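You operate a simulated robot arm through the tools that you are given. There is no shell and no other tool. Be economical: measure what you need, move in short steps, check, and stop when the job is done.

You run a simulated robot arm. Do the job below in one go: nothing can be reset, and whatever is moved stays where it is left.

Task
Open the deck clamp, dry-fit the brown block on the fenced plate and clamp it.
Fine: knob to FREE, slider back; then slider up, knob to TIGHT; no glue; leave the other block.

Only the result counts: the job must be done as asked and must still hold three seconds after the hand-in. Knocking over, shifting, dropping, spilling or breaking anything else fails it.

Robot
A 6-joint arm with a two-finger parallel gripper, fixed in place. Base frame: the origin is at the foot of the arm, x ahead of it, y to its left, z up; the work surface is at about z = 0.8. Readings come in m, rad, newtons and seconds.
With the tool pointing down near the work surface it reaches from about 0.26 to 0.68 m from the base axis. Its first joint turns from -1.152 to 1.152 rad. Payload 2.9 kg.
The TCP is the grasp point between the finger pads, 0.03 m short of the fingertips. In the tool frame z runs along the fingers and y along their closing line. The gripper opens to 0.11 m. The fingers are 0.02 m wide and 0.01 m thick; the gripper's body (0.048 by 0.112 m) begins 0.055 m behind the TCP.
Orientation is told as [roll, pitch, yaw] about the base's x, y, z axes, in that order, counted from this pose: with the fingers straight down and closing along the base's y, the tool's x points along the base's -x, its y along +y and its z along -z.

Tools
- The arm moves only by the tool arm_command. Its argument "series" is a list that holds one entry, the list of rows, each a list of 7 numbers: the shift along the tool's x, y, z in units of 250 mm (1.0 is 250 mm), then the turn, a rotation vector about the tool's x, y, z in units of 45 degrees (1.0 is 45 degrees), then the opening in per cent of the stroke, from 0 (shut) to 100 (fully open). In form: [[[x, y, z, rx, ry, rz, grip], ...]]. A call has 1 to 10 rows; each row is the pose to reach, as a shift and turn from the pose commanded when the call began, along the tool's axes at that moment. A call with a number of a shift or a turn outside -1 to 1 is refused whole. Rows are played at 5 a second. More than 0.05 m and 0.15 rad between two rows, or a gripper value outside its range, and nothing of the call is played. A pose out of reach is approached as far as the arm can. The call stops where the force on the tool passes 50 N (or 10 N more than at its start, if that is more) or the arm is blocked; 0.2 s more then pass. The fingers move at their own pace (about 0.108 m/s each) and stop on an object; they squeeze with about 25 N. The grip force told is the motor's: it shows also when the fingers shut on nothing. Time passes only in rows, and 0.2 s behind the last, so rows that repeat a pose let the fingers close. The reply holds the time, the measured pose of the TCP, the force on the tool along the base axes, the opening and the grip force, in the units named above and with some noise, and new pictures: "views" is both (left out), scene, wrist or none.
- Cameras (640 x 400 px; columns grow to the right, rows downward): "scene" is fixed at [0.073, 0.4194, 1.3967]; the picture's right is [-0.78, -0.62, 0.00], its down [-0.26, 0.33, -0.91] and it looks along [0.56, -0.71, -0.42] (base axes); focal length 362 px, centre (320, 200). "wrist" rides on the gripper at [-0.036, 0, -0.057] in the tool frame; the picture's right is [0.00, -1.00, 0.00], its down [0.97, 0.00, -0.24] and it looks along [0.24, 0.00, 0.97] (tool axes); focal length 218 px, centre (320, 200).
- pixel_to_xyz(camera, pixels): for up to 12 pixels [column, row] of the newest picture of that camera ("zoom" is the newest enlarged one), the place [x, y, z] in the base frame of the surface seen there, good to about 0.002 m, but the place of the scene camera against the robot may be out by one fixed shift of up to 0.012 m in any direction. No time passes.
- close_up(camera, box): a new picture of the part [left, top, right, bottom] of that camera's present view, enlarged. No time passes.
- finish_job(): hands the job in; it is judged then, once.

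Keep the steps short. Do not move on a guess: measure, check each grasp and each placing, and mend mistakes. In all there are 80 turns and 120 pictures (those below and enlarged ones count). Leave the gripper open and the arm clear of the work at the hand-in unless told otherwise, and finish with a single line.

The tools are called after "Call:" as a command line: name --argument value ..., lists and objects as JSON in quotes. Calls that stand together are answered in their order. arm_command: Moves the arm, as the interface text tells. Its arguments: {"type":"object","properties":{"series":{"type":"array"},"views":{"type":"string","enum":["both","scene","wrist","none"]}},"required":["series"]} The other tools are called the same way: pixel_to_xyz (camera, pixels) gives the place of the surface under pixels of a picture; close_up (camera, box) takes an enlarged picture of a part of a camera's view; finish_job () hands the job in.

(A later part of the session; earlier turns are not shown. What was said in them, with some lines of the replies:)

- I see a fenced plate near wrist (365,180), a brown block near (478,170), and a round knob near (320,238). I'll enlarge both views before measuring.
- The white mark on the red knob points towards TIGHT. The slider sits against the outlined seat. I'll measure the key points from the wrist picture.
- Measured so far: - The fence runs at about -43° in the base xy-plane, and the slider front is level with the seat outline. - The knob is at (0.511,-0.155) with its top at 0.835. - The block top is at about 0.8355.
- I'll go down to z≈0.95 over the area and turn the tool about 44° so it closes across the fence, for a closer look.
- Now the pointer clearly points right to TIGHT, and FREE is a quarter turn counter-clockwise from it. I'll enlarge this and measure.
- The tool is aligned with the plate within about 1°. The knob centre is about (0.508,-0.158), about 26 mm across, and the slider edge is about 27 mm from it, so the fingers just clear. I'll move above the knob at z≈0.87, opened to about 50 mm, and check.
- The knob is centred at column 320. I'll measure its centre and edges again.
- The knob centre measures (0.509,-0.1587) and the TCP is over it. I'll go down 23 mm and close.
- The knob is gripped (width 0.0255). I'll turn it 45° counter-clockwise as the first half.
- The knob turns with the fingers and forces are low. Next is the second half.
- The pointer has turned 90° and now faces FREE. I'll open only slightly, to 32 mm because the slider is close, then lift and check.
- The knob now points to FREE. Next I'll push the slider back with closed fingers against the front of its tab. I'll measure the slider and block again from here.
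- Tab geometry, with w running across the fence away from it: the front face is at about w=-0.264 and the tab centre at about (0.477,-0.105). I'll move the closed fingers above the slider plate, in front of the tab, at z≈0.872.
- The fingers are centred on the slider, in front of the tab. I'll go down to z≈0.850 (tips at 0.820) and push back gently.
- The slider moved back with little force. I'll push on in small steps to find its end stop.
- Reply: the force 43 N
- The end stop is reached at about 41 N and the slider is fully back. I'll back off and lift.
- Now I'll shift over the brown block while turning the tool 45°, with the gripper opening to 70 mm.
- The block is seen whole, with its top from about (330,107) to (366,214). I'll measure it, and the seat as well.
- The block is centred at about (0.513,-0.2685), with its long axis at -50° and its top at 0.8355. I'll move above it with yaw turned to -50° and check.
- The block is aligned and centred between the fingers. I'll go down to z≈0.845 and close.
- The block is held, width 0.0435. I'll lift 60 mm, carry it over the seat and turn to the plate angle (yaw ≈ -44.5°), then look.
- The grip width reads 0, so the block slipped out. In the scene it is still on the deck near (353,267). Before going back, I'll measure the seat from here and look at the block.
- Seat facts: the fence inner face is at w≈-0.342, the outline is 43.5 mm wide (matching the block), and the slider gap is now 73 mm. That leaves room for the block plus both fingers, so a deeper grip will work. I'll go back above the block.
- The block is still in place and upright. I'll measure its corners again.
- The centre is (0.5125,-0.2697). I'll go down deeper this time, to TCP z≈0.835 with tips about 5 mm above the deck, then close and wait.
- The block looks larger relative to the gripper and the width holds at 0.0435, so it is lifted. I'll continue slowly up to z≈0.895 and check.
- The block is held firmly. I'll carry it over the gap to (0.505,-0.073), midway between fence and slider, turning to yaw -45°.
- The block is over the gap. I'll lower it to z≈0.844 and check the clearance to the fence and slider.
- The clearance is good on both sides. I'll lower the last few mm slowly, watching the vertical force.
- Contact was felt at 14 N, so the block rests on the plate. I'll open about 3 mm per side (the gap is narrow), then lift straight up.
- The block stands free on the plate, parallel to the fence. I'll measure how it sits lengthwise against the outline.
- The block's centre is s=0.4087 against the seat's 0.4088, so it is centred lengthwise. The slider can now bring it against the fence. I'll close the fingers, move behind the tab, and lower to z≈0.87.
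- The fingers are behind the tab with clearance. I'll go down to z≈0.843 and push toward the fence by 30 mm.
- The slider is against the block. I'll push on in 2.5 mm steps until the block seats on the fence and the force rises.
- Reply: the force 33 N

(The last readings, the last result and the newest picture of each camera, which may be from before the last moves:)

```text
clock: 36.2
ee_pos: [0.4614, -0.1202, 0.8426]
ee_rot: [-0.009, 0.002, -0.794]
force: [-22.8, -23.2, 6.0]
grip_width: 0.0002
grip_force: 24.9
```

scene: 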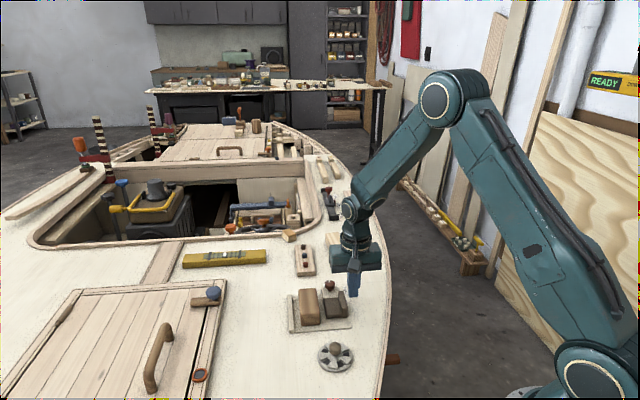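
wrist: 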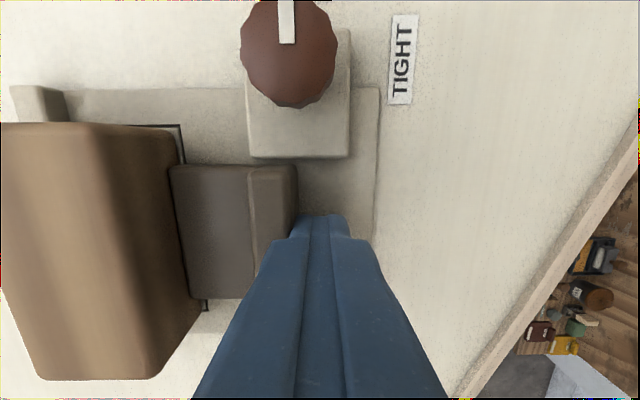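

Force rose to about 33 N at w≈-0.241, where seating was expected. I'll back off, lift, and check the fit.

Call:
arm_command --series '[[[0, -0.03, 0, 0, 0, 0, 0], [0, -0.07, 0, 0, 0, 0, 0], [0, -0.07, -0.15, 0, 0, 0, 0], [0, -0.07, -0.3, 0, 0, 0, 0], [0, 0.05, -0.42, 0, 0, 0, 20], [0, 0.15, -0.42, 0, 0, 0, 40]]]' --views "wrist"

Call:
close_up --camera "wrist" --box '[200, 40, 440, 260]'

Call:
close_up --camera "scene" --box '[270, 240, 370, 350]'

```text
clock: 37.6
ee_pos: [0.4907, -0.0916, 0.9474]
ee_rot: [0.0, -0.003, -0.785]
force: [-0.5, 0.4, 0.2]
grip_width: 0.044
grip_force: 0.0
```

wrist: 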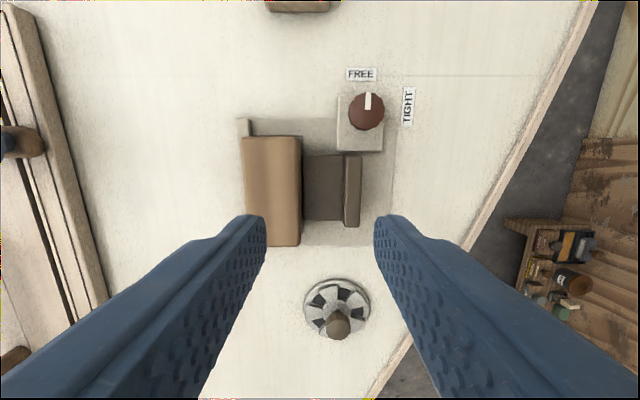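

```text
1.82 times, centred on (320, 150) of wrist
```

zoom: 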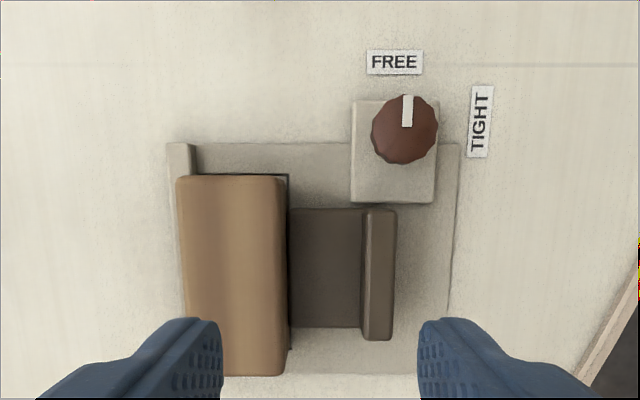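

```text
3.64 times, centred on (320, 295) of scene
```

zoom: 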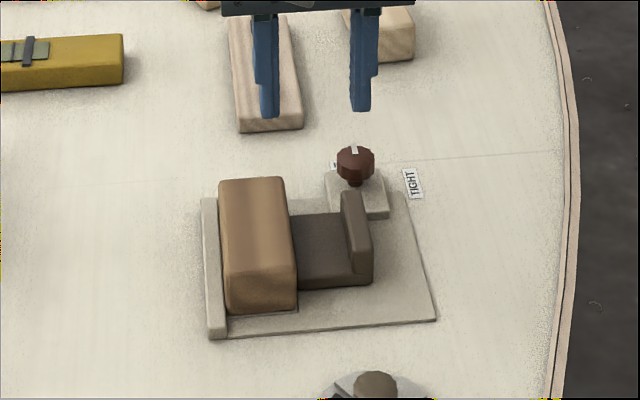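

The block is flat against the fence, centred, with the slider touching it. Next is the knob back to TIGHT. I'll go above the knob and turn the tool to yaw +45° in two halves, with a narrow opening so the fingers clear the slider.

Call:
arm_command --series '[[[-0.04, -0.023, 0, 0, 0, -0.167, 28], [-0.08, -0.046, 0, 0, 0, -0.333, 28], [-0.12, -0.069, 0, 0, 0, -0.5, 28], [-0.16, -0.092, 0, 0, 0, -0.667, 28], [-0.2, -0.115, 0, 0, 0, -0.833, 28], [-0.2414, -0.138, 0, 0, 0, -1, 28]]]' --views "none"

Call:
arm_command --series '[[[0, 0, 0, 0, 0, -0.167, 28], [0, 0, 0, 0, 0, -0.333, 28], [0, 0, 0, 0, 0, -0.5, 28], [0, 0, 0, 0, 0, -0.667, 28], [0, 0, 0, 0, 0, -0.833, 28], [0, 0, 0, 0, 0, -1, 28]]]' --views "wrist"

```text
clock: 39.0
ee_pos: [0.509, -0.1578, 0.9472]
ee_rot: [0.0, 0.0, 0.003]
force: [0.4, 0.7, 0.0]
grip_width: 0.0306
grip_force: 0.0
```

```text
clock: 40.4
ee_pos: [0.509, -0.1583, 0.9478]
ee_rot: [-0.001, 0.001, 0.789]
force: [-0.4, -0.2, -1.1]
grip_width: 0.0306
grip_force: 0.1
```

wrist: 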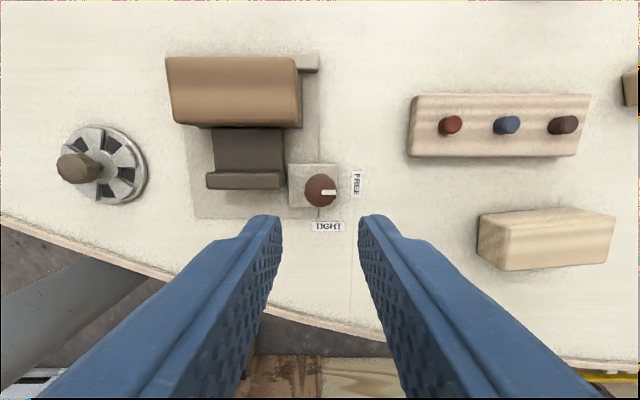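

The knob is centred at column 320. I'll lower to z≈0.872 and check alignment.

Call:
arm_command --series '[[[0, 0, 0.15, 0, 0, 0, 28], [0, 0, 0.303, 0, 0, 0, 28], [0, 0, 0.303, 0, 0, 0, 28]]]' --views "wrist"

Call:
pixel_to_xyz --camera "wrist" --pixels '[[296, 224], [344, 224], [320, 200], [320, 246], [320, 224]]'

```text
clock: 41.2
ee_pos: [0.5083, -0.159, 0.872]
ee_rot: [0.002, 0.0, 0.785]
force: [0.1, -0.6, 0.8]
grip_width: 0.0309
grip_force: 0.0
```

wrist: 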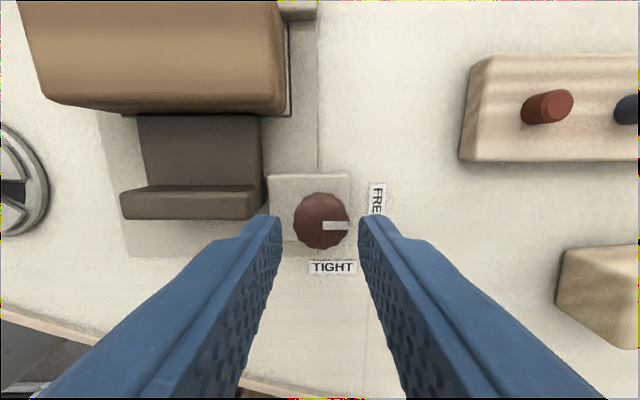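

```text
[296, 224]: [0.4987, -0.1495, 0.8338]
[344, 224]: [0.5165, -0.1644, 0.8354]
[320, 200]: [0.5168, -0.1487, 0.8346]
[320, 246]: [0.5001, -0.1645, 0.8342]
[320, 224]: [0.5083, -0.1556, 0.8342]
```

The knob spans columns 293–349, so it is centred between the fingers. I'll go down to z≈0.8465 and close.

Call:
arm_command --series '[[[0, 0, 0.04, 0, 0, 0, 28], [0, 0, 0.075, 0, 0, 0, 28], [0, 0, 0.102, 0, 0, 0, 28], [0, 0, 0.102, 0, 0, 0, 0], [0, 0, 0.102, 0, 0, 0, 0], [0, 0, 0.102, 0, 0, 0, 0]]]' --views "wrist"

```text
clock: 42.6
ee_pos: [0.5085, -0.1581, 0.8471]
ee_rot: [0.001, 0.0, 0.787]
force: [-2.5, 0.9, 9.2]
grip_width: 0.0255
grip_force: 45.1
```

wrist: 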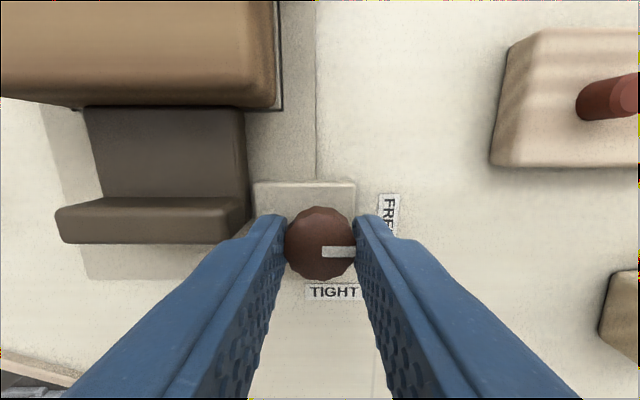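

The knob is gripped (0.0255) without touching the slider. I'll turn it clockwise in two 45° halves.

Call:
arm_command --series '[[[0, 0, 0, 0, 0, 0.167, 0], [0, 0, 0, 0, 0, 0.333, 0], [0, 0, 0, 0, 0, 0.5, 0], [0, 0, 0, 0, 0, 0.667, 0], [0, 0, 0, 0, 0, 0.833, 0], [0, 0, 0, 0, 0, 1, 0]]]' --views "none"

Call:
arm_command --series '[[[0, 0, 0, 0, 0, 0.167, 0], [0, 0, 0, 0, 0, 0.333, 0], [0, 0, 0, 0, 0, 0.5, 0], [0, 0, 0, 0, 0, 0.667, 0], [0, 0, 0, 0, 0, 0.833, 0], [0, 0, 0, 0, 0, 1, 0]]]' --views "wrist"

```text
clock: 44.0
ee_pos: [0.5091, -0.158, 0.8479]
ee_rot: [0.0, -0.003, -0.001]
force: [-1.9, 0.9, 26.0]
grip_width: 0.0257
grip_force: 45.0
```

```text
clock: 45.4
ee_pos: [0.5087, -0.1581, 0.8472]
ee_rot: [0.002, -0.002, -0.786]
force: [-0.3, 3.8, 25.6]
grip_width: 0.0254
grip_force: 45.4
```

wrist: 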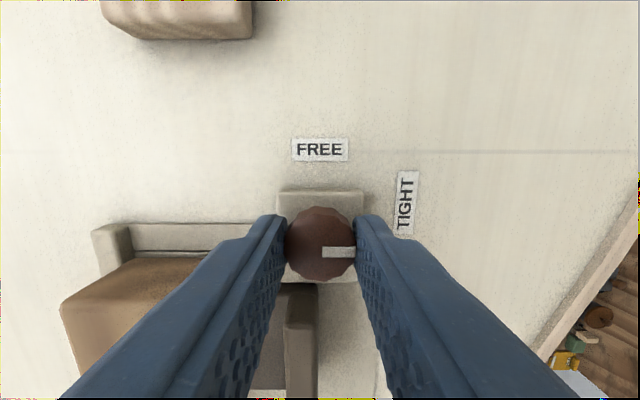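

The pointer is back to the right, as at the start. I'll open, lift and verify.

Call:
arm_command --series '[[[0, 0, 0, 0, 0, 0, 40], [0, 0, 0, 0, 0, 0, 40], [0, 0, -0.1, 0, 0, 0, 40], [0, 0, -0.25, 0, 0, 0, 40], [0.08, 0.03, -0.43, 0, 0, 0, 60]]]' --views "both"

Call:
close_up --camera "wrist" --box '[200, 80, 400, 300]'

Call:
close_up --camera "scene" --box '[270, 240, 370, 350]'

```text
clock: 46.6
ee_pos: [0.4997, -0.1384, 0.9537]
ee_rot: [0.0, 0.003, -0.786]
force: [-0.4, 0.8, 0.2]
grip_width: 0.066
grip_force: 0.1
```

scene: 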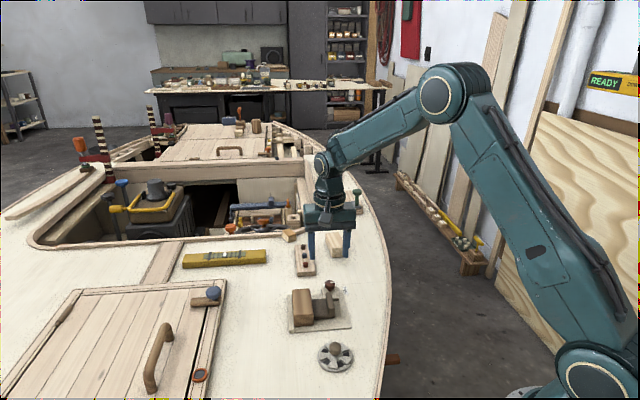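
wrist: 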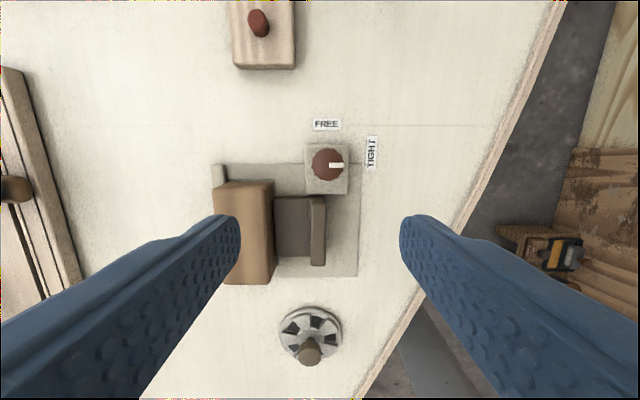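

```text
1.82 times, centred on (300, 190) of wrist
```

zoom: 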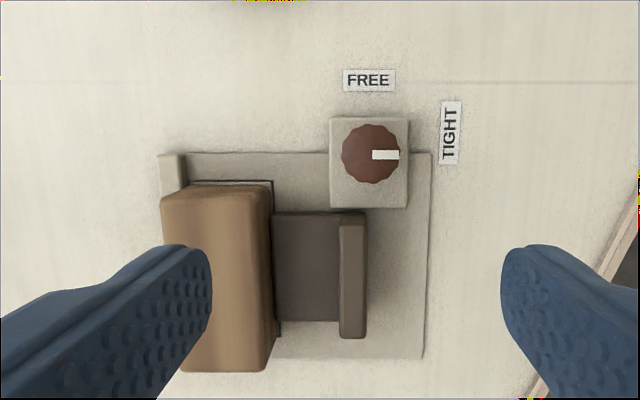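

```text
3.64 times, centred on (320, 295) of scene
```

zoom: 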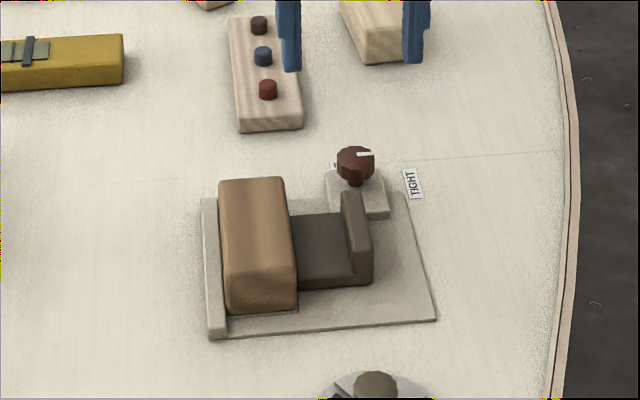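

The knob reads TIGHT and the block sits between fence and slider. As a last check I'll measure the block against the outline and the slider contact.

Call:
pixel_to_xyz --camera "zoom" --pixels '[[252, 185], [258, 304], [250, 240], [293, 250], [215, 250], [300, 300]]'

Call:
pixel_to_xyz --camera "wrist" --pixels '[[250, 185], [250, 281], [270, 188], [268, 276], [222, 190], [273, 182], [279, 210], [279, 240]]'

```text
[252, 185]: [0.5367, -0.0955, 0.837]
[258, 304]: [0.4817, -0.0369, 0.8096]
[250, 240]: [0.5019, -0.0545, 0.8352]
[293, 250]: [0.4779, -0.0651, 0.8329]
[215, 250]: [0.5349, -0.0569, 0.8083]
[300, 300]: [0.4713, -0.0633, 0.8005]
```

```text
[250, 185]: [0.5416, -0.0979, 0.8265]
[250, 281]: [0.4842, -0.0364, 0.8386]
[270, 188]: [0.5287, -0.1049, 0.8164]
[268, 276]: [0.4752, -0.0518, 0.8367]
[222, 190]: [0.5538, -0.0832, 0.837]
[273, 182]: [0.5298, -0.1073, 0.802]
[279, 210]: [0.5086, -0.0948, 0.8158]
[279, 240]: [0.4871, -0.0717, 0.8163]
```

The block spans s 0.368–0.452 inside the outline (0.364–0.4535), and its back face is at w≈-0.299, touching the slider. I'll raise the arm clear with the gripper open.

Call:
arm_command --series '[[[0, 0, -0.15, 0, 0, 0, 100], [0, 0, -0.3, 0, 0, 0, 100], [0, 0, -0.45, 0, 0, 0, 100], [0, 0, -0.6, 0, 0, 0, 100]]]' --views "scene"

```text
clock: 47.6
ee_pos: [0.4988, -0.1409, 1.1034]
ee_rot: [0.001, -0.001, -0.786]
force: [-0.5, -0.6, -0.2]
grip_width: 0.1103
grip_force: 0.0
```

scene: 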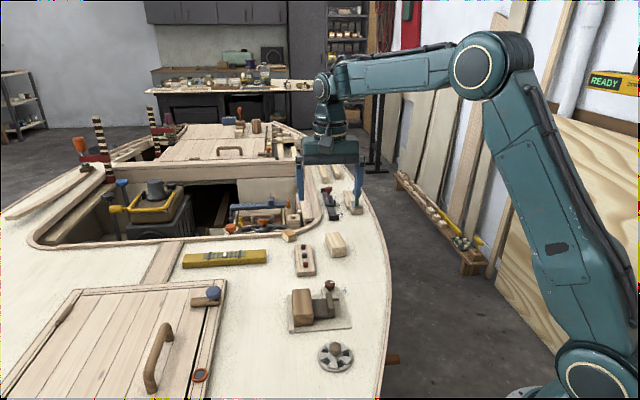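

The arm is clear and the gripper open. The block is clamped and the pale block is untouched, so I'm handing in.

Call:
finish_job

```text
The job is handed in.
```

The brown block is dry-fitted on the fenced plate and clamped (slider up, knob at TIGHT), with the other block left alone; it slipped from the first grip back onto the deck and was re-gripped.
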